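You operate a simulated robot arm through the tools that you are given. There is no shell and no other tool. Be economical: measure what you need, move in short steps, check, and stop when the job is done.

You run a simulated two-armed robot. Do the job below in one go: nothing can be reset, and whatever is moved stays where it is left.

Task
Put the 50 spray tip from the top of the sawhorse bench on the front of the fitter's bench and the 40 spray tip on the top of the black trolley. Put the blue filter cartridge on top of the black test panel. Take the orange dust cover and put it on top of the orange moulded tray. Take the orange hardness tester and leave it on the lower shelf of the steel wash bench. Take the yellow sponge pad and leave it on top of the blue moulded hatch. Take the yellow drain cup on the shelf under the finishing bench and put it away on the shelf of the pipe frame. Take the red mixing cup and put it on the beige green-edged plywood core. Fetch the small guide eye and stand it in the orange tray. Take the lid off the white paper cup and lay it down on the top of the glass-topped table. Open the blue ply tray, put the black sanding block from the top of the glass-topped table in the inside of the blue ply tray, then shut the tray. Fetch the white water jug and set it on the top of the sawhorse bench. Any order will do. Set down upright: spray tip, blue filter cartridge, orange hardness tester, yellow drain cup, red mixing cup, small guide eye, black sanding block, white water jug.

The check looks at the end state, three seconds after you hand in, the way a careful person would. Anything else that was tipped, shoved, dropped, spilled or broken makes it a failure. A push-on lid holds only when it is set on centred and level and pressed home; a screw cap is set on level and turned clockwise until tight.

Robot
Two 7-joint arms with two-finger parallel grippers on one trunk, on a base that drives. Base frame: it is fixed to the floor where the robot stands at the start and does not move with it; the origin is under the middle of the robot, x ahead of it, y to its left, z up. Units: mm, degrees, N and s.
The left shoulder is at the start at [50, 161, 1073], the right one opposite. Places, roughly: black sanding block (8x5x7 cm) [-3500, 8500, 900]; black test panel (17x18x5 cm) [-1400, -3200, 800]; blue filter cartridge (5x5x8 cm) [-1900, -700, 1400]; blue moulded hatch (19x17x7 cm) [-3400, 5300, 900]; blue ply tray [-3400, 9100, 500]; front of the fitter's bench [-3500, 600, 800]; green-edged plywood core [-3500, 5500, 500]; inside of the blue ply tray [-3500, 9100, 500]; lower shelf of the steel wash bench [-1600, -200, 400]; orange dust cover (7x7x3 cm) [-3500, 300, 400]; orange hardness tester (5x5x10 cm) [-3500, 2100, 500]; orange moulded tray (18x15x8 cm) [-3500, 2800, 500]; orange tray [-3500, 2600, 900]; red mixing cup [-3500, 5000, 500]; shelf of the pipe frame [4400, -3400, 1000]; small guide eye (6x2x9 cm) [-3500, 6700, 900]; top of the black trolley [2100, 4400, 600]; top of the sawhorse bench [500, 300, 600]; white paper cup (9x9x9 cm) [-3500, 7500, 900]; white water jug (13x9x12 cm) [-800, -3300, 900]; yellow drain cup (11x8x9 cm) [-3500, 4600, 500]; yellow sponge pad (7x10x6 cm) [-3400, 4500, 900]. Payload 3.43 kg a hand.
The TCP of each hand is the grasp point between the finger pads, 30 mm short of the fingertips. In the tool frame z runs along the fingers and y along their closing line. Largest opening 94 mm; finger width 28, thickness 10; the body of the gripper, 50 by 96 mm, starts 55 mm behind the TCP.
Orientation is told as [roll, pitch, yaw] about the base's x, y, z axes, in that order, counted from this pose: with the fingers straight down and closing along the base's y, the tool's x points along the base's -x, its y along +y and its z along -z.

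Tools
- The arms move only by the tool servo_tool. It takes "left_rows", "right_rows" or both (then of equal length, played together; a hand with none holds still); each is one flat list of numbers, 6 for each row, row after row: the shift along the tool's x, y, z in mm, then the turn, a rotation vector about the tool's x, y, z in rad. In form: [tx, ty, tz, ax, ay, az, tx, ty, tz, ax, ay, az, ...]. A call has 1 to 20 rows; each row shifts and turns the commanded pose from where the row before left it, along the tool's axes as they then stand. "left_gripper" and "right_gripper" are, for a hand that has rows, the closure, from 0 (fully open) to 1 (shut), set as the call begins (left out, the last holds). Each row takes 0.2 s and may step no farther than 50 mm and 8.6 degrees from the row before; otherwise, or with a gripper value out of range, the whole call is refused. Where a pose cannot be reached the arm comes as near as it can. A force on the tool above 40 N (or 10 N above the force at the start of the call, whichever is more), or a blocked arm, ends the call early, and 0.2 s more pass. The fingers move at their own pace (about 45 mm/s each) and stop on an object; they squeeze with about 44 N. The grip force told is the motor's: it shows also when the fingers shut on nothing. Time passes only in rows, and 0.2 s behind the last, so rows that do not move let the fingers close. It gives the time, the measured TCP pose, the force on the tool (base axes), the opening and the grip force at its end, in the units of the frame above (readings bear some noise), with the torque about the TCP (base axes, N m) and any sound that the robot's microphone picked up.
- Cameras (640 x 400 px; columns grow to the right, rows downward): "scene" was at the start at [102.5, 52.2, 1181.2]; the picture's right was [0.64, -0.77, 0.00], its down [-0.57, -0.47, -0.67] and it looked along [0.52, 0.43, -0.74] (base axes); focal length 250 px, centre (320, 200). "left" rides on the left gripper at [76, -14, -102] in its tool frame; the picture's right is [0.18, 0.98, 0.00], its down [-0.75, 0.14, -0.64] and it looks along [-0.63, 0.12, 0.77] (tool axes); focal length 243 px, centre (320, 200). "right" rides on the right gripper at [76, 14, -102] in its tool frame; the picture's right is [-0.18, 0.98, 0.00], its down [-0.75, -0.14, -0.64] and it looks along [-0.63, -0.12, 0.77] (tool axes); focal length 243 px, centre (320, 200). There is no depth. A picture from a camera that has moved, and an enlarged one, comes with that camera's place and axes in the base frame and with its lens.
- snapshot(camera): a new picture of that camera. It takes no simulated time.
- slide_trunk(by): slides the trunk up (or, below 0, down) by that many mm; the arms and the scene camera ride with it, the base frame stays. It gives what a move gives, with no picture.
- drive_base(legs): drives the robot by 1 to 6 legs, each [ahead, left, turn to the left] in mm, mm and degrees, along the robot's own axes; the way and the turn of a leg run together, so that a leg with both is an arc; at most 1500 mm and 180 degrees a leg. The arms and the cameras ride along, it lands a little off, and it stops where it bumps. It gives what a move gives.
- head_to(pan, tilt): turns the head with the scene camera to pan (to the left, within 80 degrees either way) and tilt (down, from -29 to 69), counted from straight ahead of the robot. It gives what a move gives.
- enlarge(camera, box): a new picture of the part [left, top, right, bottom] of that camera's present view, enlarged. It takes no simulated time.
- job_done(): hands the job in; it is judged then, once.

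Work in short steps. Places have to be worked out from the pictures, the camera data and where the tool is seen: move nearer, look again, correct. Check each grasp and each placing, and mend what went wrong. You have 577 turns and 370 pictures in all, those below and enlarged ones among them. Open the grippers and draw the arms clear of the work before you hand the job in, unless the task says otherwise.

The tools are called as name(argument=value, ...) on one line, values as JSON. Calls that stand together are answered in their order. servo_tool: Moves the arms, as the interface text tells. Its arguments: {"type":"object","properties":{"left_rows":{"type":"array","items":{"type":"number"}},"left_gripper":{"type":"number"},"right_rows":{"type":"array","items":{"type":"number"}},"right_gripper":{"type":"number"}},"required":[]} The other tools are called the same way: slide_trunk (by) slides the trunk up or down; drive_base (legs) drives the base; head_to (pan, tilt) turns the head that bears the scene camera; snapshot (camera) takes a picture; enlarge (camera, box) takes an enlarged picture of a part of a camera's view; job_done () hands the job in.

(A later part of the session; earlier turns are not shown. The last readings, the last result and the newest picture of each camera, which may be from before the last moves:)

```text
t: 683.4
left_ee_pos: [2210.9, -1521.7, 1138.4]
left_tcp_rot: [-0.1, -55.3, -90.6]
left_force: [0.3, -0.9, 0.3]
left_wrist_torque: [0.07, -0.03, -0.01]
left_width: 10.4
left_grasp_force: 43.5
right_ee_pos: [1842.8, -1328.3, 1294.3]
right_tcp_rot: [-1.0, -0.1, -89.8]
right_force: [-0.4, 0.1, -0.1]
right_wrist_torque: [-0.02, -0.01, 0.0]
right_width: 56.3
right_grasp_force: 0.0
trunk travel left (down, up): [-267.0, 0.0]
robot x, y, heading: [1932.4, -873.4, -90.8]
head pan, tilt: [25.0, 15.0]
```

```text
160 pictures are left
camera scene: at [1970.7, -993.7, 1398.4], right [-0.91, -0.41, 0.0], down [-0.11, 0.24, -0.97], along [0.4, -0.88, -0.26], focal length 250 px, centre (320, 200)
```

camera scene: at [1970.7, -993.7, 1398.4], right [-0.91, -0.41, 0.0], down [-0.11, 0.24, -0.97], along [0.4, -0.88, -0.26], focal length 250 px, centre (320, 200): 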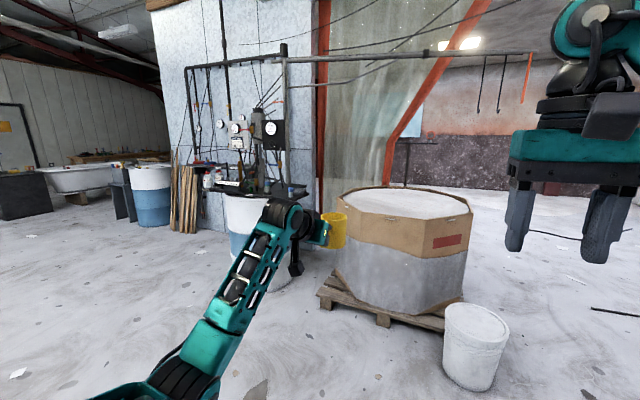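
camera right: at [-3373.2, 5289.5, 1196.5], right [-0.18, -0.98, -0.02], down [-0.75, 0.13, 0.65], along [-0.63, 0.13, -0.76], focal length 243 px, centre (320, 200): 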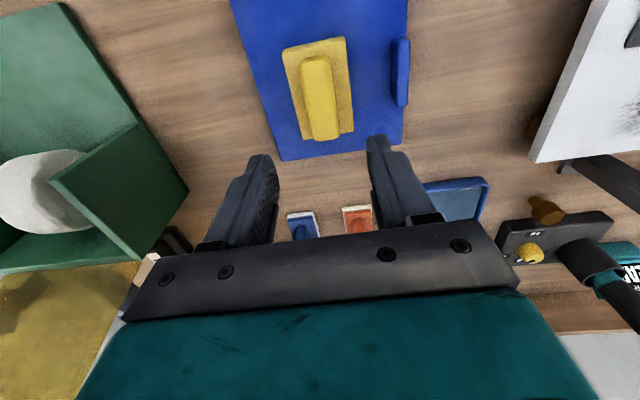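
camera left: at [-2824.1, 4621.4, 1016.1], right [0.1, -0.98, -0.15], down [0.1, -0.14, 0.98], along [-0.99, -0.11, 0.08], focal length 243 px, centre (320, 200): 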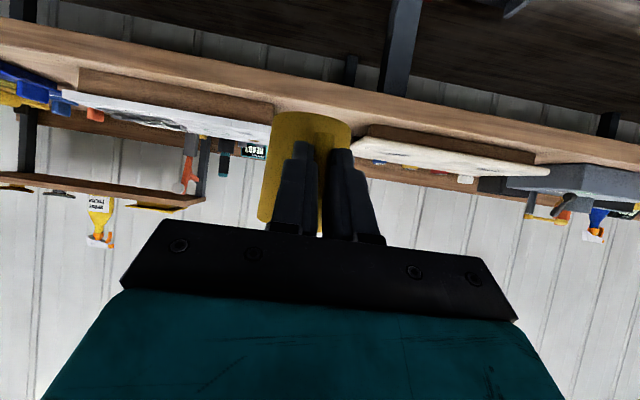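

The frame with a shelf of bottles stands behind the drum. Move east and look again.

drive_base(legs=[[0, 1300, 0.8], [0, 1100, 0], [700, 0, 0]])

head_to(pan=-5, tilt=15)

snapshot(camera="scene")

```text
t: 685.2
left_ee_pos: [2325.5, -1522.5, 1138.9]
left_tcp_rot: [0.1, -55.3, -90.5]
left_force: [-0.2, -0.1, -0.2]
left_wrist_torque: [0.08, -0.06, 0.01]
left_width: 10.4
left_grasp_force: 43.8
right_ee_pos: [1954.6, -1329.5, 1293.5]
right_tcp_rot: [-1.1, -0.2, -89.4]
right_force: [-1.0, -0.1, -0.5]
right_wrist_torque: [-0.01, 0.0, 0.01]
right_width: 56.6
right_grasp_force: 0.0
trunk travel left (down, up): [-267.0, 0.0]
robot x, y, heading: [2039.1, -868.4, -90.0]
head pan, tilt: [25.0, 15.0]
stopped in leg 1: the robot was blocked; the commanded pose is now the measured one
```

```text
t: 686.2
left_ee_pos: [2324.3, -1521.7, 1138.7]
left_tcp_rot: [0.0, -55.3, -90.2]
left_force: [-0.4, -0.2, -0.3]
left_wrist_torque: [0.01, -0.01, 0.01]
left_width: 10.8
left_grasp_force: 44.5
right_ee_pos: [1957.1, -1329.9, 1293.3]
right_tcp_rot: [-1.1, 0.0, -89.4]
right_force: [-1.0, 0.4, 0.5]
right_wrist_torque: [-0.03, 0.02, 0.01]
right_width: 56.5
right_grasp_force: 0.1
trunk travel left (down, up): [-267.0, 0.0]
robot x, y, heading: [2041.3, -871.4, -90.4]
head pan, tilt: [-5.0, 15.0]
```

```text
159 pictures are left
camera scene: at [2033.7, -1002.3, 1398.5], right [-1.0, 0.09, 0.0], down [0.02, 0.26, -0.97], along [-0.09, -0.96, -0.26], focal length 250 px, centre (320, 200)
```

scene: 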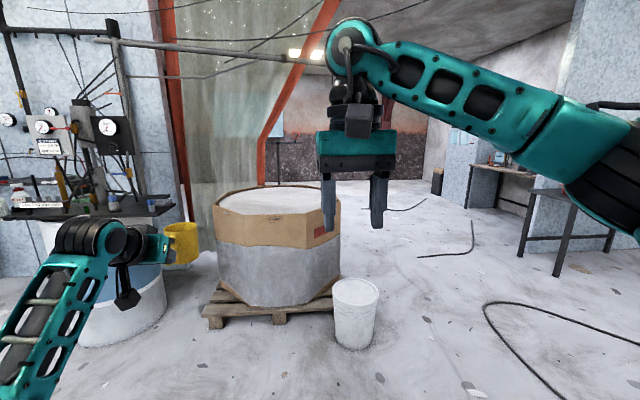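

Bumped something on my left — likely a white bucket. Look.

head_to(pan=70, tilt=45)

snapshot(camera="scene")

```text
t: 687.7
left_ee_pos: [2324.5, -1522.3, 1139.7]
left_tcp_rot: [0.0, -55.4, -90.3]
left_force: [0.5, 0.7, -0.2]
left_wrist_torque: [0.09, -0.01, -0.02]
left_width: 10.5
left_grasp_force: 43.9
right_ee_pos: [1955.7, -1328.3, 1294.5]
right_tcp_rot: [-1.1, -0.1, -89.4]
right_force: [0.5, 0.1, -0.8]
right_wrist_torque: [-0.01, -0.04, 0.01]
right_width: 56.5
right_grasp_force: 0.1
trunk travel left (down, up): [-267.0, 0.0]
robot x, y, heading: [2037.7, -868.4, -90.5]
head pan, tilt: [70.0, 45.0]
```

```text
158 pictures are left
camera scene: at [2118.4, -937.5, 1351.7], right [-0.35, -0.94, 0.0], down [-0.66, 0.25, -0.71], along [0.66, -0.25, -0.71], focal length 250 px, centre (320, 200)
```

scene: 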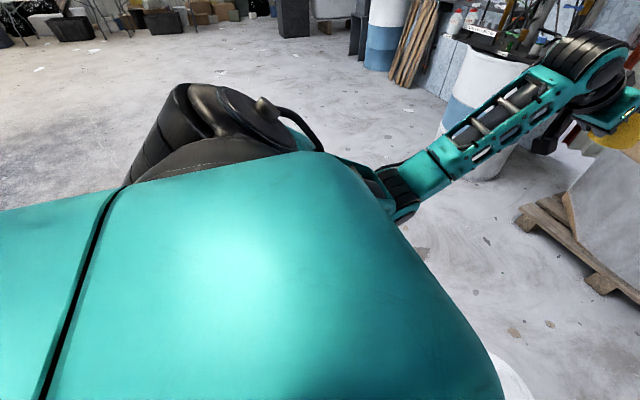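

Back up north of the buckets and then go east.

drive_base(legs=[[0, -60, 0], [-560, 0, 0]])

head_to(pan=40, tilt=45)

snapshot(camera="scene")

```text
t: 691.4
left_ee_pos: [2271.3, -961.0, 1139.1]
left_tcp_rot: [0.0, -55.3, -89.7]
left_force: [0.1, 0.2, -0.8]
left_wrist_torque: [0.05, 0.0, -0.01]
left_width: 10.6
left_grasp_force: 43.8
right_ee_pos: [1901.4, -772.0, 1293.8]
right_tcp_rot: [-1.2, -0.1, -88.7]
right_force: [0.3, -0.4, 0.8]
right_wrist_torque: [-0.04, 0.03, 0.0]
right_width: 56.4
right_grasp_force: 0.1
trunk travel left (down, up): [-267.0, 0.0]
robot x, y, heading: [1980.1, -315.6, -89.6]
head pan, tilt: [70.0, 45.0]
```

```text
t: 692.4
left_ee_pos: [2271.4, -960.9, 1138.5]
left_tcp_rot: [0.0, -55.3, -89.7]
left_force: [-1.0, -0.3, -0.7]
left_wrist_torque: [0.03, 0.03, 0.0]
left_width: 10.3
left_grasp_force: 44.0
right_ee_pos: [1901.4, -772.8, 1294.2]
right_tcp_rot: [-1.1, -0.1, -88.8]
right_force: [-0.1, -1.0, -0.4]
right_wrist_torque: [0.01, 0.01, 0.01]
right_width: 56.3
right_grasp_force: 0.1
trunk travel left (down, up): [-267.0, 0.0]
robot x, y, heading: [1982.3, -315.7, -89.5]
head pan, tilt: [40.0, 45.0]
```

```text
157 pictures are left
camera scene: at [2034.7, -413.7, 1351.7], right [-0.76, -0.65, 0.0], down [-0.46, 0.54, -0.71], along [0.46, -0.54, -0.71], focal length 250 px, centre (320, 200)
```

scene: 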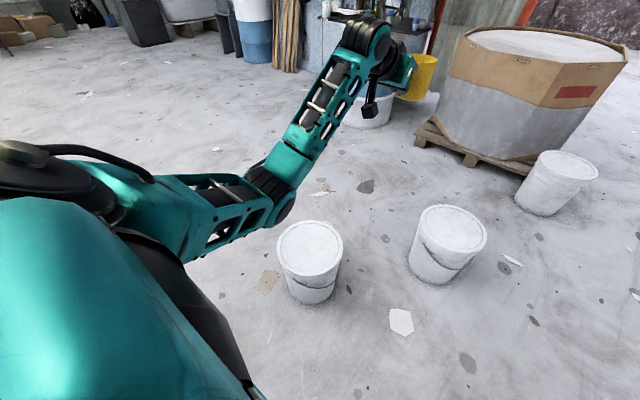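

Buckets identified at (2461,-830) and (2005,-1392). Go east north of them, then south toward the frame.

drive_base(legs=[[-120, 0, 0], [0, 1300, 0], [0, 500, 0], [700, 0, 0]])

head_to(pan=-5, tilt=20)

snapshot(camera="scene")

```text
t: 705.6
left_ee_pos: [4057.9, -1531.3, 1139.1]
left_tcp_rot: [-0.1, -55.3, -88.8]
left_force: [-0.4, -0.8, -0.1]
left_wrist_torque: [0.03, -0.01, -0.03]
left_width: 10.5
left_grasp_force: 43.6
right_ee_pos: [3683.5, -1348.8, 1294.2]
right_tcp_rot: [-1.2, -0.1, -87.8]
right_force: [0.0, -0.6, -0.2]
right_wrist_torque: [0.04, 0.02, -0.01]
right_width: 56.4
right_grasp_force: 0.0
trunk travel left (down, up): [-267.0, 0.0]
robot x, y, heading: [3756.4, -890.7, -88.6]
head pan, tilt: [40.0, 45.0]
```

```text
t: 706.7
left_ee_pos: [4056.9, -1531.2, 1139.5]
left_tcp_rot: [0.0, -55.2, -88.8]
left_force: [-0.4, 0.1, -0.8]
left_wrist_torque: [-0.01, -0.01, 0.0]
left_width: 10.6
left_grasp_force: 44.1
right_ee_pos: [3683.2, -1348.9, 1293.8]
right_tcp_rot: [-1.2, -0.1, -87.9]
right_force: [-0.7, 0.2, -0.5]
right_wrist_torque: [-0.02, 0.02, -0.01]
right_width: 56.5
right_grasp_force: 0.0
trunk travel left (down, up): [-267.0, 0.0]
robot x, y, heading: [3754.2, -885.8, -88.8]
head pan, tilt: [-5.0, 20.0]
```

```text
156 pictures are left
camera scene: at [3751.5, -1019.9, 1390.3], right [-1.0, 0.06, 0.0], down [0.02, 0.34, -0.94], along [-0.06, -0.94, -0.34], focal length 250 px, centre (320, 200)
```

scene: 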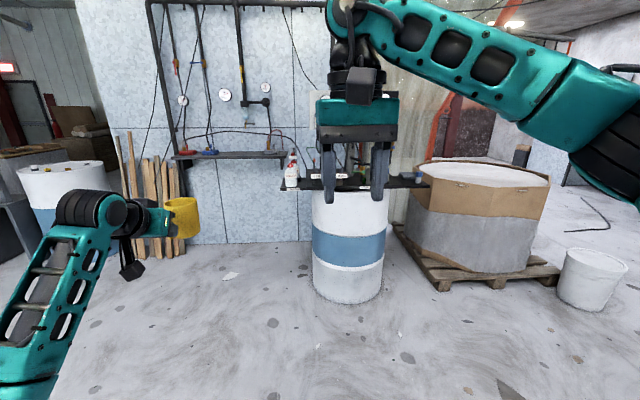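

That's the pipe frame with its shelf at z≈990. Get closer.

drive_base(legs=[[0, 330, -1.3], [1250, 0, 0]])

head_to(pan=25, tilt=18)

snapshot(camera="scene")

snapshot(camera="left")

```text
t: 714.9
left_ee_pos: [4399.4, -2781.2, 1139.4]
left_tcp_rot: [0.0, -55.2, -89.2]
left_force: [0.5, -0.2, -0.3]
left_wrist_torque: [0.05, 0.01, 0.01]
left_width: 10.4
left_grasp_force: 43.8
right_ee_pos: [4026.1, -2596.5, 1293.9]
right_tcp_rot: [-1.1, -0.1, -88.1]
right_force: [0.2, 0.1, -0.5]
right_wrist_torque: [-0.04, -0.02, 0.03]
right_width: 56.3
right_grasp_force: 0.0
trunk travel left (down, up): [-267.0, 0.0]
robot x, y, heading: [4101.4, -2134.4, -88.8]
head pan, tilt: [-5.0, 20.0]
```

```text
t: 715.8
left_ee_pos: [4399.1, -2782.2, 1138.2]
left_tcp_rot: [0.0, -55.3, -89.2]
left_force: [-0.3, 0.1, -0.6]
left_wrist_torque: [0.05, -0.03, -0.01]
left_width: 10.8
left_grasp_force: 43.8
right_ee_pos: [4026.6, -2595.8, 1294.4]
right_tcp_rot: [-1.1, -0.1, -88.2]
right_force: [-0.1, -0.4, -0.4]
right_wrist_torque: [-0.02, 0.02, -0.03]
right_width: 56.7
right_grasp_force: 0.0
trunk travel left (down, up): [-267.0, 0.0]
robot x, y, heading: [4098.3, -2137.6, -89.1]
head pan, tilt: [25.0, 18.0]
```

```text
155 pictures are left
camera scene: at [4144.5, -2259.2, 1393.6], right [-0.9, -0.44, 0.0], down [-0.13, 0.28, -0.95], along [0.42, -0.86, -0.31], focal length 250 px, centre (320, 200)
```

scene: 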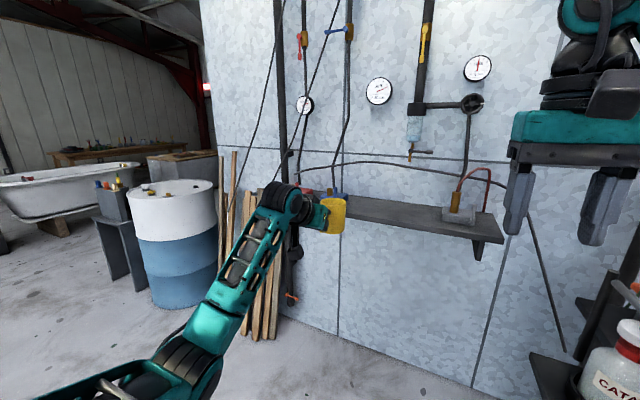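

```text
154 pictures are left
camera left: at [4383.7, -2654.4, 1134.0], right [0.98, 0.12, -0.15], down [0.14, 0.1, 0.98], along [0.13, -0.99, 0.08], focal length 243 px, centre (320, 200)
```

left: 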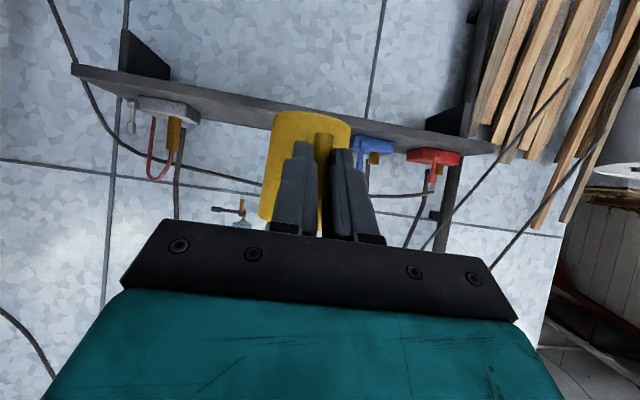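

Shelf: z≈970, y from -3286 to -3514; free between x 4080 and 4540. Advance 480 and check.

drive_base(legs=[[480, -15, -0.8]])

snapshot(camera="scene")

snapshot(camera="left")

```text
t: 718.7
left_ee_pos: [4372.7, -3272.5, 1138.2]
left_tcp_rot: [0.1, -55.2, -90.5]
left_force: [-0.3, -0.1, -0.5]
left_wrist_torque: [0.04, -0.04, 0.0]
left_width: 10.3
left_grasp_force: 43.8
right_ee_pos: [4003.3, -3078.8, 1293.2]
right_tcp_rot: [-1.2, -0.1, -89.5]
right_force: [-0.7, 0.7, -0.1]
right_wrist_torque: [0.02, 0.02, -0.02]
right_width: 56.3
right_grasp_force: 0.2
trunk travel left (down, up): [-267.0, 0.0]
robot x, y, heading: [4088.4, -2617.9, -90.6]
head pan, tilt: [25.0, 18.0]
```

```text
153 pictures are left
camera scene: at [4129.0, -2743.6, 1393.5], right [-0.91, -0.42, 0.0], down [-0.13, 0.28, -0.95], along [0.4, -0.86, -0.31], focal length 250 px, centre (320, 200)
```

scene: 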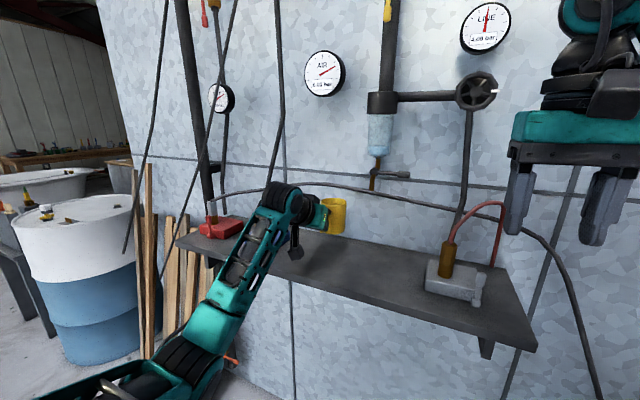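

```text
152 pictures are left
camera left: at [4359.2, -3144.1, 1133.9], right [0.98, 0.1, -0.15], down [0.14, 0.1, 0.99], along [0.11, -0.99, 0.08], focal length 243 px, centre (320, 200)
```

left: 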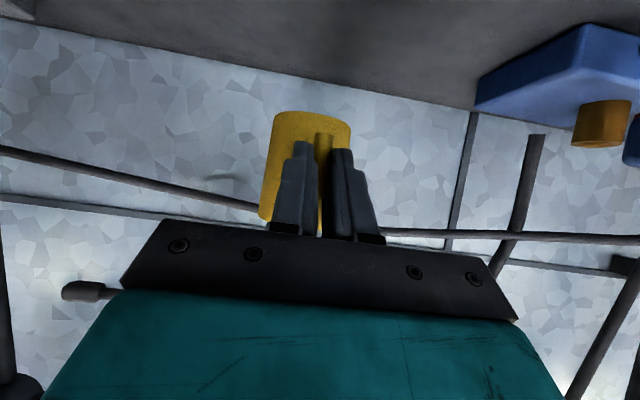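

Advance 70 and lower to the shelf.

drive_base(legs=[[65, 0, 0]])

servo_tool(left_rows=[24.6, 0, 17, 0, 0, 0, 24.6, 0, 17, 0, 0, 0, 20, 0, 14, 0, 0, 0, 4, 0, 2.8, 0, 0, 0, 0, 0, 0, 0, 0, 0])

snapshot(camera="scene")

```text
t: 719.7
left_ee_pos: [4370.9, -3336.6, 1138.6]
left_tcp_rot: [0.0, -55.3, -90.5]
left_force: [0.0, 0.8, -0.8]
left_wrist_torque: [0.04, 0.0, -0.01]
left_width: 10.5
left_grasp_force: 44.3
right_ee_pos: [4004.1, -3141.5, 1294.2]
right_tcp_rot: [-1.1, -0.2, -89.5]
right_force: [0.3, -0.3, -0.6]
right_wrist_torque: [0.0, 0.0, 0.01]
right_width: 56.5
right_grasp_force: 0.1
trunk travel left (down, up): [-267.0, 0.0]
robot x, y, heading: [4086.8, -2685.5, -90.5]
head pan, tilt: [25.0, 18.0]
```

```text
t: 720.9
left_ee_pos: [4373.1, -3334.8, 1051.7]
left_tcp_rot: [0.0, -55.4, -90.5]
left_force: [0.4, -1.2, 1.4]
left_wrist_torque: [-0.32, -0.01, 0.0]
left_width: 10.6
left_grasp_force: 44.4
right_ee_pos: [4003.0, -3141.9, 1292.1]
right_tcp_rot: [-1.1, -0.2, -89.6]
right_force: [0.3, 0.4, -0.3]
right_wrist_torque: [-0.04, -0.03, -0.03]
right_width: 56.6
right_grasp_force: 0.0
trunk travel left (down, up): [-267.0, 0.0]
robot x, y, heading: [4089.0, -2686.0, -90.4]
head pan, tilt: [25.0, 18.0]
```

```text
151 pictures are left
camera scene: at [4128.6, -2806.6, 1393.7], right [-0.91, -0.42, 0.0], down [-0.13, 0.28, -0.95], along [0.4, -0.86, -0.31], focal length 250 px, centre (320, 200)
```

scene: 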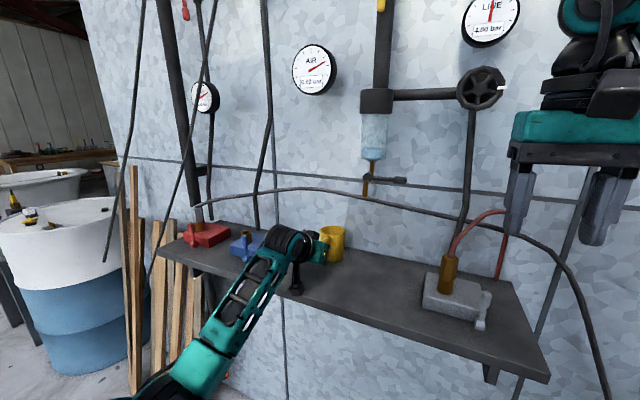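

Contact starting (torque). A couple more mm.

servo_tool(left_rows=[1.7, 0, 1.1, 0, 0, 0, 1.7, 0, 1.1, 0, 0, 0, 0, 0, 0, 0, 0, 0])

enlarge(camera="scene", box=[250, 200, 400, 300])

```text
t: 721.7
left_ee_pos: [4371.9, -3334.2, 1050.8]
left_tcp_rot: [0.1, -55.8, -90.6]
left_force: [0.8, -3.0, 12.1]
left_wrist_torque: [-1.51, 0.06, 0.07]
left_width: 10.7
left_grasp_force: 44.0
right_ee_pos: [4001.7, -3140.4, 1293.4]
right_tcp_rot: [-1.0, -0.2, -89.5]
right_force: [-0.5, -0.3, 0.4]
right_wrist_torque: [-0.01, 0.01, 0.01]
right_width: 56.5
right_grasp_force: 0.1
trunk travel left (down, up): [-267.0, 0.0]
robot x, y, heading: [4086.1, -2681.2, -90.2]
head pan, tilt: [25.0, 18.0]
```

```text
4.00 times, centred on (325, 250) of scene
camera zoom: at [4128.1, -2805.5, 1393.9], right [-0.91, -0.42, 0.0], down [-0.13, 0.28, -0.95], along [0.4, -0.86, -0.31], focal length 1002 px, centre (300, 0)
```

zoom: 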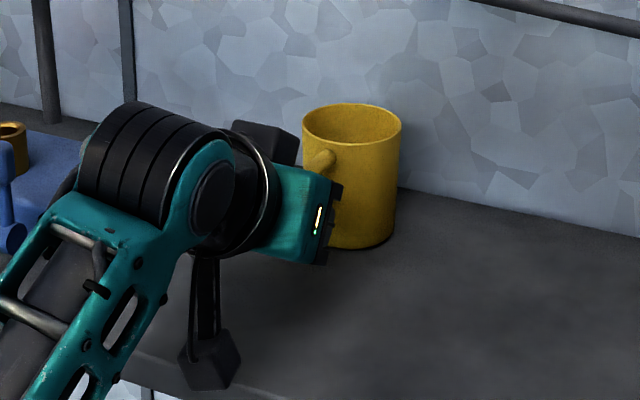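

The cup is on the shelf. Relieve and release; withdraw straight back.

servo_tool(left_rows=[-1.7, 0, -1.1, 0, 0, 0, 0, 0, 0, 0, 0, 0])

servo_tool(left_rows=[0, 0, 0, 0, 0, 0, 0, 0, 0, 0, 0, 0, 0, 0, 0, 0, 0, 0], left_gripper=0.5)

servo_tool(left_rows=[9, 0, -13, 0, 0, 0, 12, 0, -17, 0, 0, 0, 12, 0, -17, 0, 0, 0, 12, 0, -30, 0, 0, 0, 12, 0, -30, 0, 0, 0])

snapshot(camera="scene")

```text
t: 722.3
left_ee_pos: [4371.1, -3333.9, 1051.0]
left_tcp_rot: [0.0, -55.6, -90.6]
left_force: [-0.2, -2.8, 12.6]
left_wrist_torque: [-1.48, 0.09, 0.01]
left_width: 10.4
left_grasp_force: 44.0
right_ee_pos: [4001.4, -3140.7, 1293.3]
right_tcp_rot: [-0.9, -0.2, -89.4]
right_force: [-0.4, -0.3, 0.0]
right_wrist_torque: [-0.01, -0.02, -0.01]
right_width: 56.2
right_grasp_force: 0.1
trunk travel left (down, up): [-267.0, 0.0]
robot x, y, heading: [4088.5, -2686.2, -90.3]
head pan, tilt: [25.0, 18.0]
```

```text
t: 723.1
left_ee_pos: [4371.1, -3334.4, 1048.7]
left_tcp_rot: [0.1, -55.3, -90.6]
left_force: [-0.2, -1.0, -0.8]
left_wrist_torque: [0.01, -0.01, 0.02]
left_width: 47.0
left_grasp_force: 0.1
right_ee_pos: [4003.1, -3141.3, 1293.2]
right_tcp_rot: [-1.1, -0.2, -89.5]
right_force: [-0.2, 0.8, -0.1]
right_wrist_torque: [0.0, 0.0, -0.03]
right_width: 56.3
right_grasp_force: 0.0
trunk travel left (down, up): [-267.0, 0.0]
robot x, y, heading: [4086.3, -2684.3, -90.1]
head pan, tilt: [25.0, 18.0]
```

```text
t: 724.3
left_ee_pos: [4372.9, -3212.3, 1061.9]
left_tcp_rot: [0.0, -55.2, -90.4]
left_force: [-0.3, 0.4, 0.8]
left_wrist_torque: [-0.01, -0.01, -0.02]
left_width: 47.1
left_grasp_force: 0.0
right_ee_pos: [4003.6, -3141.6, 1293.2]
right_tcp_rot: [-1.2, -0.2, -89.5]
right_force: [0.7, -0.3, 0.1]
right_wrist_torque: [-0.03, -0.02, 0.02]
right_width: 56.5
right_grasp_force: 0.1
trunk travel left (down, up): [-267.0, 0.0]
robot x, y, heading: [4088.9, -2686.3, -90.3]
head pan, tilt: [25.0, 18.0]
```

```text
149 pictures are left
camera scene: at [4128.7, -2806.4, 1393.7], right [-0.91, -0.42, 0.0], down [-0.13, 0.28, -0.95], along [0.4, -0.86, -0.31], focal length 250 px, centre (320, 200)
```

scene: 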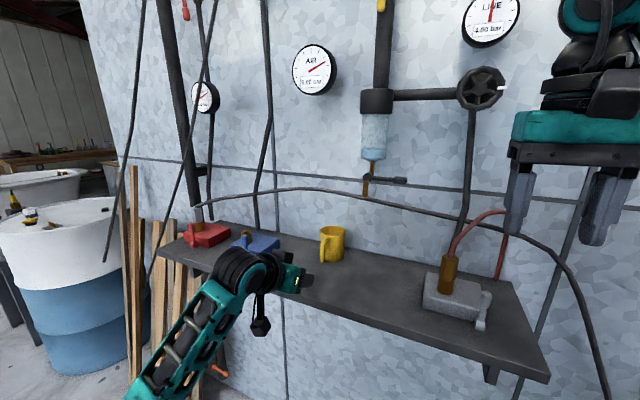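

Drain cup delivered. Drive back the way I came toward y≈6700.

drive_base(legs=[[-1240, 0, 0.3], [-1240, 0, 0], [0, -1080, 0], [0, -1080, 0], [-1100, 0, 0], [-1100, 0, 0]])

drive_base(legs=[[0, -1460, 0], [0, -1460, 0], [0, -1460, 0], [-1500, 0, 0], [-1500, 0, 0], [-1500, 0, 0]])

drive_base(legs=[[0, 0, -90]])

head_to(pan=0, tilt=30)

snapshot(camera="scene")

```text
t: 757.0
left_ee_pos: [2209.3, 1421.2, 1062.1]
left_tcp_rot: [0.0, -55.3, -90.6]
left_force: [0.2, -0.3, -0.7]
left_wrist_torque: [-0.01, -0.03, -0.05]
left_width: 47.1
left_grasp_force: 0.2
right_ee_pos: [1838.6, 1492.9, 1293.1]
right_tcp_rot: [-1.0, -0.2, -89.6]
right_force: [0.3, -0.9, 0.7]
right_wrist_torque: [-0.02, 0.02, -0.01]
right_width: 56.4
right_grasp_force: 0.1
trunk travel left (down, up): [-267.0, 0.0]
robot x, y, heading: [1929.2, 1948.6, -90.4]
head pan, tilt: [25.0, 18.0]
```

```text
t: 799.0
left_ee_pos: [-2419.2, 5884.0, 1061.5]
left_tcp_rot: [0.0, -55.4, -86.1]
left_force: [-0.5, 1.2, 0.8]
left_wrist_torque: [0.01, 0.03, -0.02]
left_width: 46.9
left_grasp_force: 0.1
right_ee_pos: [-2793.8, 5927.0, 1294.2]
right_tcp_rot: [-1.2, -0.1, -85.0]
right_force: [-0.3, 0.3, 0.4]
right_wrist_torque: [0.01, -0.04, 0.01]
right_width: 56.4
right_grasp_force: 0.1
trunk travel left (down, up): [-267.0, 0.0]
robot x, y, heading: [-2745.9, 6391.6, -86.2]
head pan, tilt: [25.0, 18.0]
```

```text
t: 803.2
left_ee_pos: [-3250.3, 6064.5, 1061.6]
left_tcp_rot: [0.0, -55.4, -176.0]
left_force: [0.1, -0.1, 0.3]
left_wrist_torque: [-0.01, -0.01, 0.02]
left_width: 46.8
left_grasp_force: 0.1
right_ee_pos: [-3207.2, 6440.0, 1294.6]
right_tcp_rot: [-1.1, -0.1, -174.9]
right_force: [0.5, -0.3, -0.1]
right_wrist_torque: [0.02, 0.0, -0.02]
right_width: 56.3
right_grasp_force: 0.1
trunk travel left (down, up): [-267.0, 0.0]
robot x, y, heading: [-2746.8, 6385.5, -175.6]
head pan, tilt: [25.0, 18.0]
```

```text
t: 804.1
left_ee_pos: [-3249.1, 6063.6, 1062.1]
left_tcp_rot: [0.0, -55.3, -175.9]
left_force: [-0.4, -0.3, 0.2]
left_wrist_torque: [0.0, 0.01, -0.03]
left_width: 46.9
left_grasp_force: 0.0
right_ee_pos: [-3208.0, 6438.1, 1292.8]
right_tcp_rot: [-1.1, -0.2, -175.0]
right_force: [-0.5, 0.5, 0.2]
right_wrist_torque: [-0.01, 0.04, 0.04]
right_width: 56.5
right_grasp_force: 0.2
trunk travel left (down, up): [-267.0, 0.0]
robot x, y, heading: [-2745.4, 6390.5, -175.8]
head pan, tilt: [0.0, 30.0]
```

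```text
148 pictures are left
camera scene: at [-2872.3, 6382.6, 1374.3], right [-0.07, 1.0, 0.0], down [0.5, 0.04, -0.87], along [-0.86, -0.06, -0.5], focal length 250 px, centre (320, 200)
```

scene: 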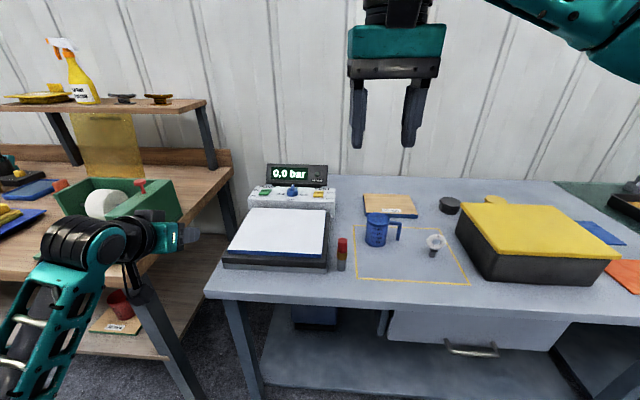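

Zoom in on the candidate guide eye.

enlarge(camera="scene", box=[330, 190, 490, 290])

```text
4.00 times, centred on (410, 240) of scene
camera zoom: at [-2872.3, 6382.6, 1374.3], right [-0.07, 1.0, 0.0], down [0.5, 0.04, -0.87], along [-0.86, -0.06, -0.5], focal length 1002 px, centre (-40, 40)
```

zoom: 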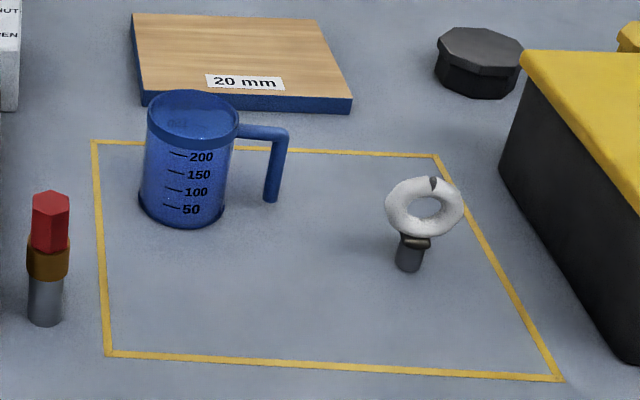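

The guide eye (white ring on a stem) is at about (-3440,6670). Pull the left hand back, straighten heading, and move over it with the right hand.

servo_tool(left_rows=[15, 0, -40, 0, 0, 0, 15, 0, -40, 0, 0, 0, 15, 0, -40, 0, 0, 0, 15, 0, -40, 0, 0, 0, 0, 0, 0, 0, 0, 0], right_rows=[0, 0, 25, 0, 0, 0, 0, 0, 25, 0, 0, 0, 0, 0, 25, 0, 0, 0, 0, 0, 25, 0, 0, 0, 0, 0, 0, 0, 0, 0], right_gripper=0)

drive_base(legs=[[0, 0, -4.3], [0, -195, 0], [190, 0, 0]])

snapshot(camera="right")

snapshot(camera="scene")

```text
t: 805.3
left_ee_pos: [-3132.3, 6055.5, 1094.3]
left_tcp_rot: [-0.1, -55.3, -175.9]
left_force: [-0.7, 0.1, 0.2]
left_wrist_torque: [0.01, 0.01, -0.01]
left_width: 47.1
left_grasp_force: 0.1
left hand out of reach, approached as far as the arm can: row 3, 4
right_ee_pos: [-3209.3, 6441.0, 1193.4]
right_tcp_rot: [-1.0, -0.2, -175.0]
right_force: [-0.6, 0.4, 0.2]
right_wrist_torque: [0.06, -0.04, -0.04]
right_width: 93.8
right_grasp_force: 0.0
trunk travel left (down, up): [-267.0, 0.0]
robot x, y, heading: [-2743.4, 6392.3, -175.8]
head pan, tilt: [0.0, 30.0]
```

```text
t: 808.5
left_ee_pos: [-3345.5, 6285.7, 1094.9]
left_tcp_rot: [0.0, -55.3, 179.5]
left_force: [-1.6, 0.0, -1.1]
left_wrist_torque: [0.02, -0.01, 0.04]
left_width: 47.0
left_grasp_force: 0.0
right_ee_pos: [-3390.9, 6674.3, 1195.0]
right_tcp_rot: [-1.0, -0.1, -179.4]
right_force: [0.3, 0.3, -1.2]
right_wrist_torque: [0.0, -0.02, 0.03]
right_width: 94.1
right_grasp_force: 0.1
trunk travel left (down, up): [-267.0, 0.0]
robot x, y, heading: [-2931.9, 6588.2, 179.4]
head pan, tilt: [0.0, 30.0]
```

```text
146 pictures are left
camera right: at [-3314.7, 6659.7, 1295.4], right [-0.18, -0.98, -0.02], down [-0.75, 0.12, 0.65], along [-0.63, 0.13, -0.76], focal length 243 px, centre (320, 200)
```

right: 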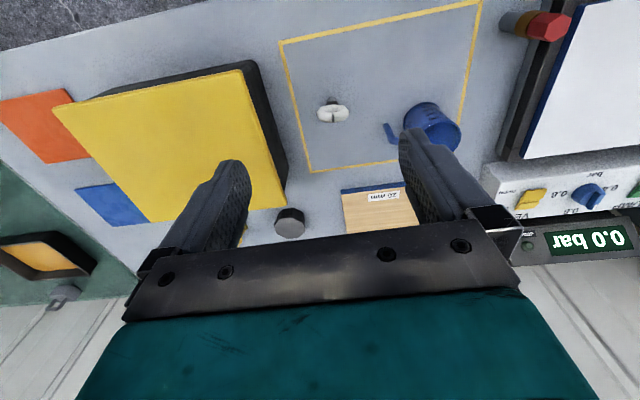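

```text
145 pictures are left
camera scene: at [-3061.1, 6589.7, 1374.2], right [0.01, 1.0, 0.0], down [0.5, 0.0, -0.87], along [-0.87, 0.01, -0.5], focal length 250 px, centre (320, 200)
```

scene: 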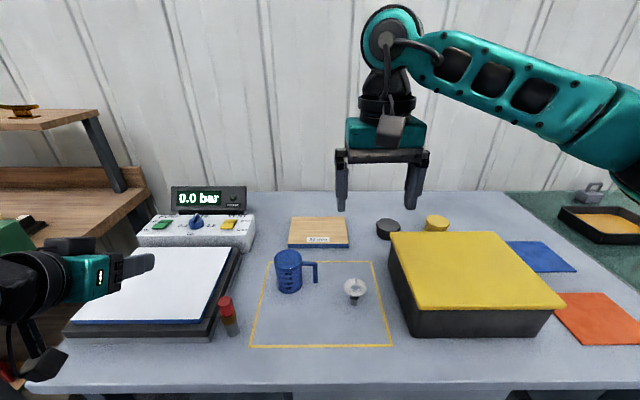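

Ring ≈ (-3455,6674), its width along y. Drive 28 closer, extend, and descend partway.

drive_base(legs=[[28, 0, 0.5]])

servo_tool(right_rows=[-18, 0, 40, 0, 0, 0, -17, 0, 45, 0, 0, 0, 0, 0, 45, 0, 0, 0, 0, 0, 45, 0, 0, 0, 0, 0, 0, 0, 0, 0])

snapshot(camera="right")

```text
t: 809.4
left_ee_pos: [-3372.9, 6282.6, 1093.8]
left_tcp_rot: [-0.1, -55.3, -180.0]
left_force: [-0.2, -0.5, 0.1]
left_wrist_torque: [-0.01, 0.0, -0.05]
left_width: 47.2
left_grasp_force: 0.1
right_ee_pos: [-3419.8, 6671.0, 1192.6]
right_tcp_rot: [-1.1, -0.1, -179.0]
right_force: [-0.5, -0.7, 0.2]
right_wrist_torque: [0.0, -0.05, 0.02]
right_width: 94.0
right_grasp_force: 0.1
trunk travel left (down, up): [-267.0, 0.0]
robot x, y, heading: [-2958.5, 6586.5, -179.9]
head pan, tilt: [0.0, 30.0]
```

```text
t: 810.6
left_ee_pos: [-3371.1, 6280.8, 1095.0]
left_tcp_rot: [0.1, -55.3, 180.0]
left_force: [0.3, -0.1, 0.8]
left_wrist_torque: [0.03, 0.0, -0.01]
left_width: 47.2
left_grasp_force: 0.1
right_ee_pos: [-3454.0, 6675.0, 1017.6]
right_tcp_rot: [-1.1, -0.2, -179.0]
right_force: [0.4, 0.0, 0.2]
right_wrist_torque: [0.05, -0.03, 0.0]
right_width: 94.1
right_grasp_force: 0.0
trunk travel left (down, up): [-267.0, 0.0]
robot x, y, heading: [-2959.2, 6588.3, -179.6]
head pan, tilt: [0.0, 30.0]
```

```text
144 pictures are left
camera right: at [-3377.4, 6660.3, 1119.6], right [-0.17, -0.99, -0.02], down [-0.75, 0.12, 0.65], along [-0.64, 0.12, -0.76], focal length 243 px, centre (320, 200)
```

right: 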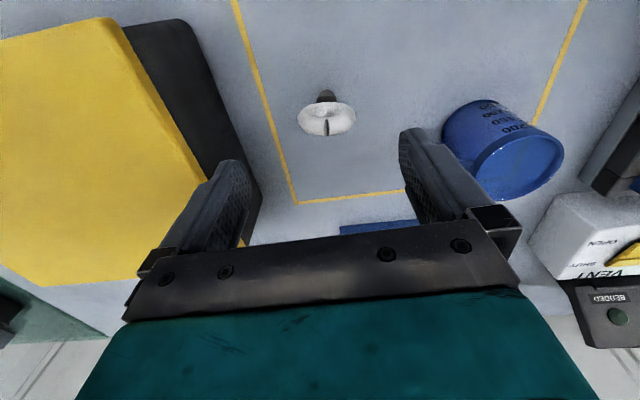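

Descend 60 more and check.

servo_tool(right_rows=[-4, 1, 30, 0, 0, 0, -4, 1, 30, 0, 0, 0, 0, 0, 0, 0, 0, 0])

snapshot(camera="right")

```text
t: 811.4
left_ee_pos: [-3371.7, 6282.4, 1095.1]
left_tcp_rot: [-0.1, -55.3, 180.0]
left_force: [0.3, -0.9, -0.2]
left_wrist_torque: [0.03, 0.0, 0.0]
left_width: 47.0
left_grasp_force: 0.0
right_ee_pos: [-3463.4, 6673.8, 958.1]
right_tcp_rot: [-1.1, -0.2, -179.0]
right_force: [0.2, -0.3, -0.5]
right_wrist_torque: [0.02, -0.01, 0.02]
right_width: 94.0
right_grasp_force: 0.1
trunk travel left (down, up): [-267.0, 0.0]
robot x, y, heading: [-2957.9, 6586.7, -179.9]
head pan, tilt: [0.0, 30.0]
```

```text
143 pictures are left
camera right: at [-3387.1, 6658.5, 1060.3], right [-0.17, -0.99, -0.02], down [-0.75, 0.12, 0.65], along [-0.64, 0.12, -0.76], focal length 243 px, centre (320, 200)
```

right: 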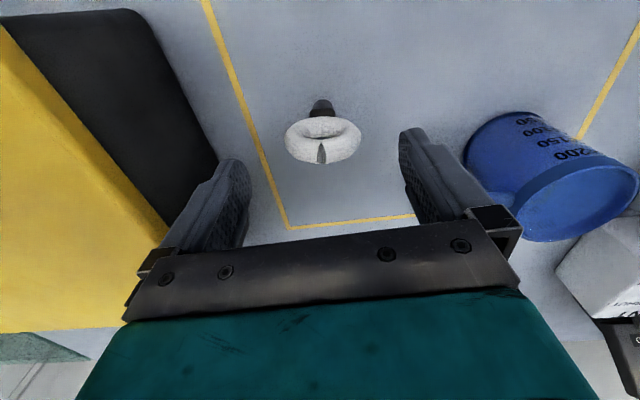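

Ring width ~50, centre (-3455,6670,~918). Narrow the fingers, correct, descend and grip.

servo_tool(right_rows=[8, 3, 10, 0, 0, 0, 0, 0, 15, 0, 0, 0, 0, 0, 15, 0, 0, 0, 0, 0, 0, 0, 0, 0], right_gripper=0.15)

snapshot(camera="right")

```text
t: 812.4
left_ee_pos: [-3371.2, 6281.8, 1095.6]
left_tcp_rot: [0.1, -55.4, 179.9]
left_force: [-0.8, -0.8, 0.6]
left_wrist_torque: [0.01, 0.05, 0.0]
left_width: 47.1
left_grasp_force: 0.1
right_ee_pos: [-3455.5, 6670.5, 917.8]
right_tcp_rot: [-1.1, -0.1, -179.1]
right_force: [-0.5, 0.3, 0.7]
right_wrist_torque: [-0.03, 0.01, 0.04]
right_width: 79.9
right_grasp_force: 0.1
trunk travel left (down, up): [-267.0, 0.0]
robot x, y, heading: [-2962.7, 6584.4, -179.4]
head pan, tilt: [0.0, 30.0]
```

```text
142 pictures are left
camera right: at [-3378.2, 6656.3, 1020.0], right [-0.17, -0.99, -0.02], down [-0.75, 0.12, 0.65], along [-0.64, 0.12, -0.76], focal length 243 px, centre (320, 200)
```

right: 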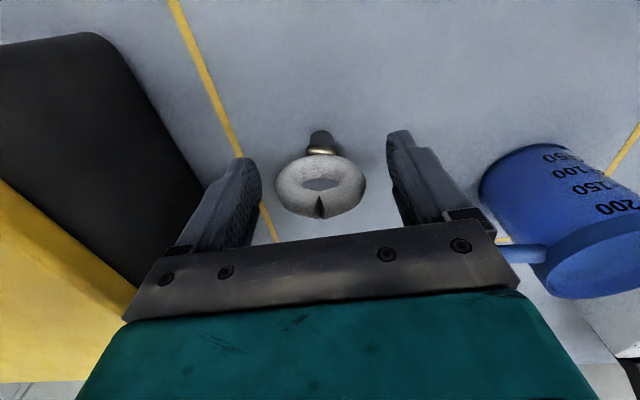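

The ring is exactly at the grasp point. Close and lift.

servo_tool(right_rows=[0, 0, 0, 0, 0, 0, 0, 0, 0, 0, 0, 0, 0, 0, 0, 0, 0, 0, 0, 0, 0, 0, 0, 0], right_gripper=1)

servo_tool(right_rows=[0, 0, -15, 0, 0, 0, 0, 0, -40, 0, 0, 0, 0, 0, -40, 0, 0, 0, 0, 0, -40, 0, 0, 0])

snapshot(camera="right")

```text
t: 813.4
left_ee_pos: [-3370.9, 6281.5, 1095.6]
left_tcp_rot: [-0.1, -55.4, 180.0]
left_force: [-0.4, 0.2, 1.2]
left_wrist_torque: [-0.02, -0.02, 0.02]
left_width: 46.7
left_grasp_force: 0.1
right_ee_pos: [-3455.0, 6672.1, 918.2]
right_tcp_rot: [-1.2, -0.1, -178.9]
right_force: [-0.1, -0.3, 0.5]
right_wrist_torque: [0.0, 0.02, 0.0]
right_width: 53.5
right_grasp_force: 43.3
trunk travel left (down, up): [-267.0, 0.0]
robot x, y, heading: [-2959.1, 6589.2, -179.9]
head pan, tilt: [0.0, 30.0]
```

```text
t: 814.4
left_ee_pos: [-3371.0, 6282.1, 1094.9]
left_tcp_rot: [-0.2, -55.3, -179.9]
left_force: [-0.8, 0.1, 0.1]
left_wrist_torque: [0.02, 0.01, -0.03]
left_width: 46.8
left_grasp_force: 0.1
right_ee_pos: [-3452.1, 6668.6, 1055.3]
right_tcp_rot: [-1.1, -0.1, -179.0]
right_force: [0.2, -0.1, 0.1]
right_wrist_torque: [-0.04, 0.0, -0.01]
right_width: 53.1
right_grasp_force: 44.1
trunk travel left (down, up): [-267.0, 0.0]
robot x, y, heading: [-2960.7, 6588.1, -179.6]
head pan, tilt: [0.0, 30.0]
```

```text
141 pictures are left
camera right: at [-3375.6, 6653.8, 1156.0], right [-0.17, -0.99, -0.02], down [-0.75, 0.12, 0.65], along [-0.64, 0.12, -0.76], focal length 243 px, centre (320, 200)
```

right: 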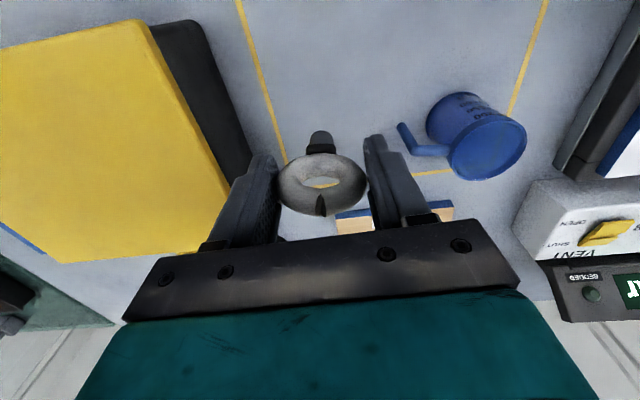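

Held upright. Drive to the orange REWORK tray.

drive_base(legs=[[-480, 0, 0], [0, 1355, 0], [0, 1355, 0], [0, 1355, 0]])

snapshot(camera="scene")

```text
t: 836.3
left_ee_pos: [-2911.0, 2221.7, 1094.4]
left_tcp_rot: [0.0, -55.3, 179.9]
left_force: [-0.4, 0.1, -0.6]
left_wrist_torque: [0.05, 0.01, 0.02]
left_width: 46.8
left_grasp_force: 0.0
right_ee_pos: [-2993.3, 2607.9, 1054.0]
right_tcp_rot: [-1.0, -0.2, -179.2]
right_force: [-0.3, 0.1, -1.1]
right_wrist_torque: [0.0, 0.01, -0.01]
right_width: 53.0
right_grasp_force: 43.9
trunk travel left (down, up): [-267.0, 0.0]
robot x, y, heading: [-2498.0, 2526.0, -179.9]
head pan, tilt: [0.0, 30.0]
```

```text
140 pictures are left
camera scene: at [-2628.2, 2528.5, 1374.3], right [0.0, 1.0, 0.0], down [0.5, 0.0, -0.87], along [-0.87, 0.0, -0.5], focal length 250 px, centre (320, 200)
```

scene: 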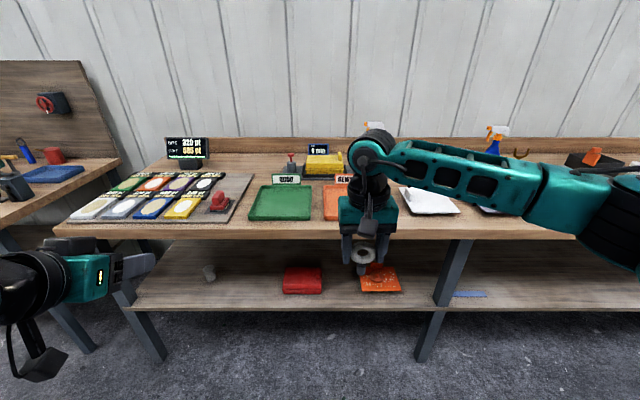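

Tray spans about x -3354..-3631, y 2535..2765. Drive in over its middle-front.

drive_base(legs=[[0, -40, 0], [455, 0, 0]])

snapshot(camera="right")

snapshot(camera="scene")

```text
t: 839.5
left_ee_pos: [-3368.3, 2262.3, 1095.0]
left_tcp_rot: [-0.1, -55.3, 179.9]
left_force: [-0.5, 0.2, 0.4]
left_wrist_torque: [0.0, 0.02, 0.01]
left_width: 47.2
left_grasp_force: 0.1
right_ee_pos: [-3449.6, 2648.4, 1053.6]
right_tcp_rot: [-1.0, -0.2, -179.0]
right_force: [-0.3, -0.3, -0.5]
right_wrist_torque: [0.01, -0.02, 0.03]
right_width: 53.0
right_grasp_force: 44.2
trunk travel left (down, up): [-267.0, 0.0]
robot x, y, heading: [-2957.2, 2565.9, -180.0]
head pan, tilt: [0.0, 30.0]
```

```text
139 pictures are left
camera right: at [-3372.3, 2634.3, 1155.2], right [-0.17, -0.99, -0.02], down [-0.75, 0.12, 0.65], along [-0.64, 0.12, -0.76], focal length 243 px, centre (320, 200)
```

right: 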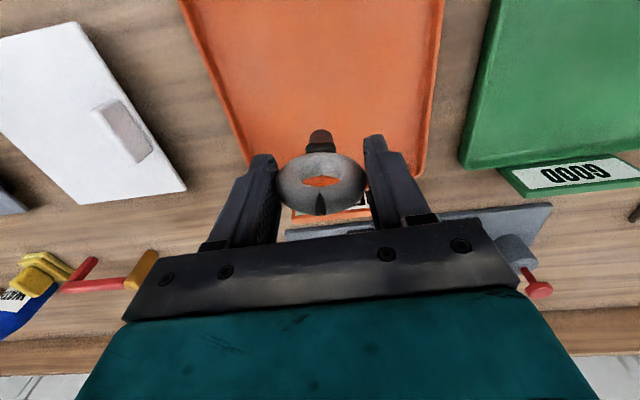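

```text
138 pictures are left
camera scene: at [-3084.7, 2568.7, 1374.2], right [0.0, 1.0, 0.0], down [0.5, 0.0, -0.87], along [-0.87, 0.0, -0.5], focal length 250 px, centre (320, 200)
```

scene: 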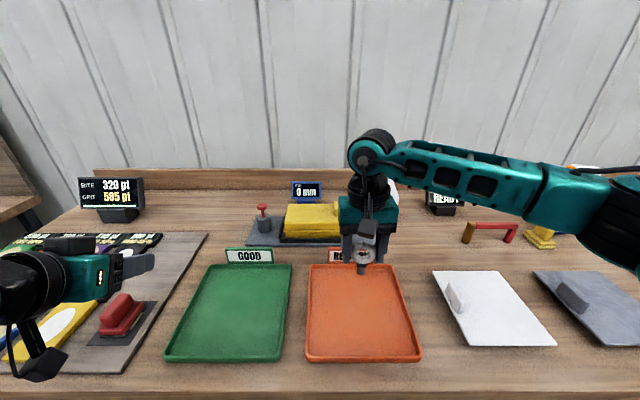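

Over the tray. Lower to the floor of the tray.

servo_tool(right_rows=[0, 0, 40, 0, 0, 0, 0, 0, 40, 0, 0, 0, 0, 0, 15, 0, 0, 0, 0, 0, 4, 0, 0, 0, 0, 0, 4, 0, 0, 0, 0, 0, 4, 0, 0, 0, 0, 0, 4, 0, 0, 0, 0, 0, 0, 0, 0, 0])

servo_tool(right_rows=[0, 0, 2.5, 0, 0, 0, 0, 0, 2.5, 0, 0, 0, 0, 0, 2.5, 0, 0, 0, 0, 0, 2.5, 0, 0, 0, 0, 0, 2.5, 0, 0, 0, 0, 0, 2.5, 0, 0, 0, 0, 0, 0, 0, 0, 0])

```text
t: 841.2
left_ee_pos: [-3367.3, 2263.3, 1095.3]
left_tcp_rot: [0.2, -55.4, 179.8]
left_force: [-0.9, -0.4, 0.6]
left_wrist_torque: [0.01, -0.03, 0.02]
left_width: 46.8
left_grasp_force: 0.0
right_ee_pos: [-3453.0, 2649.9, 950.1]
right_tcp_rot: [-0.7, -1.1, -179.2]
right_force: [4.0, 0.9, 13.3]
right_wrist_torque: [0.06, -0.24, -0.03]
right_width: 52.8
right_grasp_force: 43.4
trunk travel left (down, up): [-267.0, 0.0]
robot x, y, heading: [-2956.4, 2572.8, -180.1]
head pan, tilt: [0.0, 30.0]
stopped in row 8 (right hand): the force on the tool passed its limit (the readings are from after the stop); the commanded pose is now the measured one
```

```text
t: 841.8
left_ee_pos: [-3367.8, 2262.6, 1095.8]
left_tcp_rot: [0.1, -55.4, 179.8]
left_force: [-0.2, 0.2, 0.2]
left_wrist_torque: [-0.03, -0.02, -0.01]
left_width: 47.0
left_grasp_force: 0.1
right_ee_pos: [-3455.9, 2648.1, 950.6]
right_tcp_rot: [-0.6, -1.3, -179.2]
right_force: [3.3, 1.3, 15.7]
right_wrist_torque: [0.1, -0.24, -0.02]
right_width: 52.9
right_grasp_force: 43.6
trunk travel left (down, up): [-267.0, 0.0]
robot x, y, heading: [-2960.1, 2564.5, 180.2]
head pan, tilt: [0.0, 30.0]
stopped in row 3 (right hand): the force on the tool passed its limit (the readings are from after the stop); the commanded pose is now the measured one
```

Contact at 950. Relieve, level the pitch, and release.

servo_tool(right_rows=[3, 0, -1.5, 0, 0.02, 0, 0, 0, 0, 0, 0, 0])

servo_tool(right_rows=[0, 0, 0, 0, 0, 0, 0, 0, 0, 0, 0, 0, 0, 0, 0, 0, 0, 0], right_gripper=0.2)

servo_tool(right_rows=[0, 0, -20, 0, 0, 0, 0, 0, -40, 0, 0, 0, 0, 0, -40, 0, 0, 0, 0, 0, -40, 0, 0, 0])

snapshot(camera="right")

```text
t: 842.4
left_ee_pos: [-3367.9, 2262.4, 1094.9]
left_tcp_rot: [0.0, -55.5, 179.9]
left_force: [0.2, 0.1, -1.1]
left_wrist_torque: [0.0, 0.0, 0.02]
left_width: 46.8
left_grasp_force: 0.1
right_ee_pos: [-3452.6, 2649.5, 950.2]
right_tcp_rot: [-0.6, -0.2, -179.4]
right_force: [-5.8, 0.0, 14.4]
right_wrist_torque: [-0.04, 0.42, 0.0]
right_width: 53.0
right_grasp_force: 43.9
trunk travel left (down, up): [-267.0, 0.0]
robot x, y, heading: [-2955.7, 2569.1, -180.0]
head pan, tilt: [0.0, 30.0]
```

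```text
t: 843.2
left_ee_pos: [-3368.1, 2262.7, 1094.9]
left_tcp_rot: [-0.1, -55.3, 179.8]
left_force: [-0.1, 0.4, 0.2]
left_wrist_torque: [0.01, 0.02, 0.01]
left_width: 47.0
left_grasp_force: 0.0
right_ee_pos: [-3450.1, 2650.2, 948.5]
right_tcp_rot: [-0.7, -0.1, -179.2]
right_force: [-1.2, 0.6, -0.1]
right_wrist_torque: [0.03, 0.01, 0.02]
right_width: 75.3
right_grasp_force: 0.0
trunk travel left (down, up): [-267.0, 0.0]
robot x, y, heading: [-2956.7, 2567.4, -179.7]
head pan, tilt: [0.0, 30.0]
```

```text
t: 844.2
left_ee_pos: [-3367.6, 2261.8, 1094.8]
left_tcp_rot: [-0.1, -55.3, 179.9]
left_force: [0.4, 0.4, 0.0]
left_wrist_torque: [0.0, 0.02, 0.01]
left_width: 47.1
left_grasp_force: 0.0
right_ee_pos: [-3450.6, 2650.5, 1088.4]
right_tcp_rot: [-0.7, 0.0, -179.3]
right_force: [0.4, -0.4, 0.4]
right_wrist_torque: [0.02, -0.02, -0.01]
right_width: 75.2
right_grasp_force: 0.1
trunk travel left (down, up): [-267.0, 0.0]
robot x, y, heading: [-2953.9, 2565.9, 180.0]
head pan, tilt: [0.0, 30.0]
```

```text
137 pictures are left
camera right: at [-3374.9, 2636.2, 1190.1], right [-0.17, -0.99, -0.01], down [-0.76, 0.12, 0.64], along [-0.63, 0.12, -0.77], focal length 243 px, centre (320, 200)
```

right: 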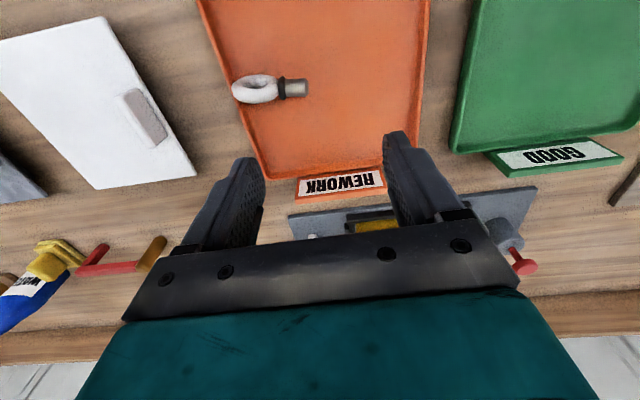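

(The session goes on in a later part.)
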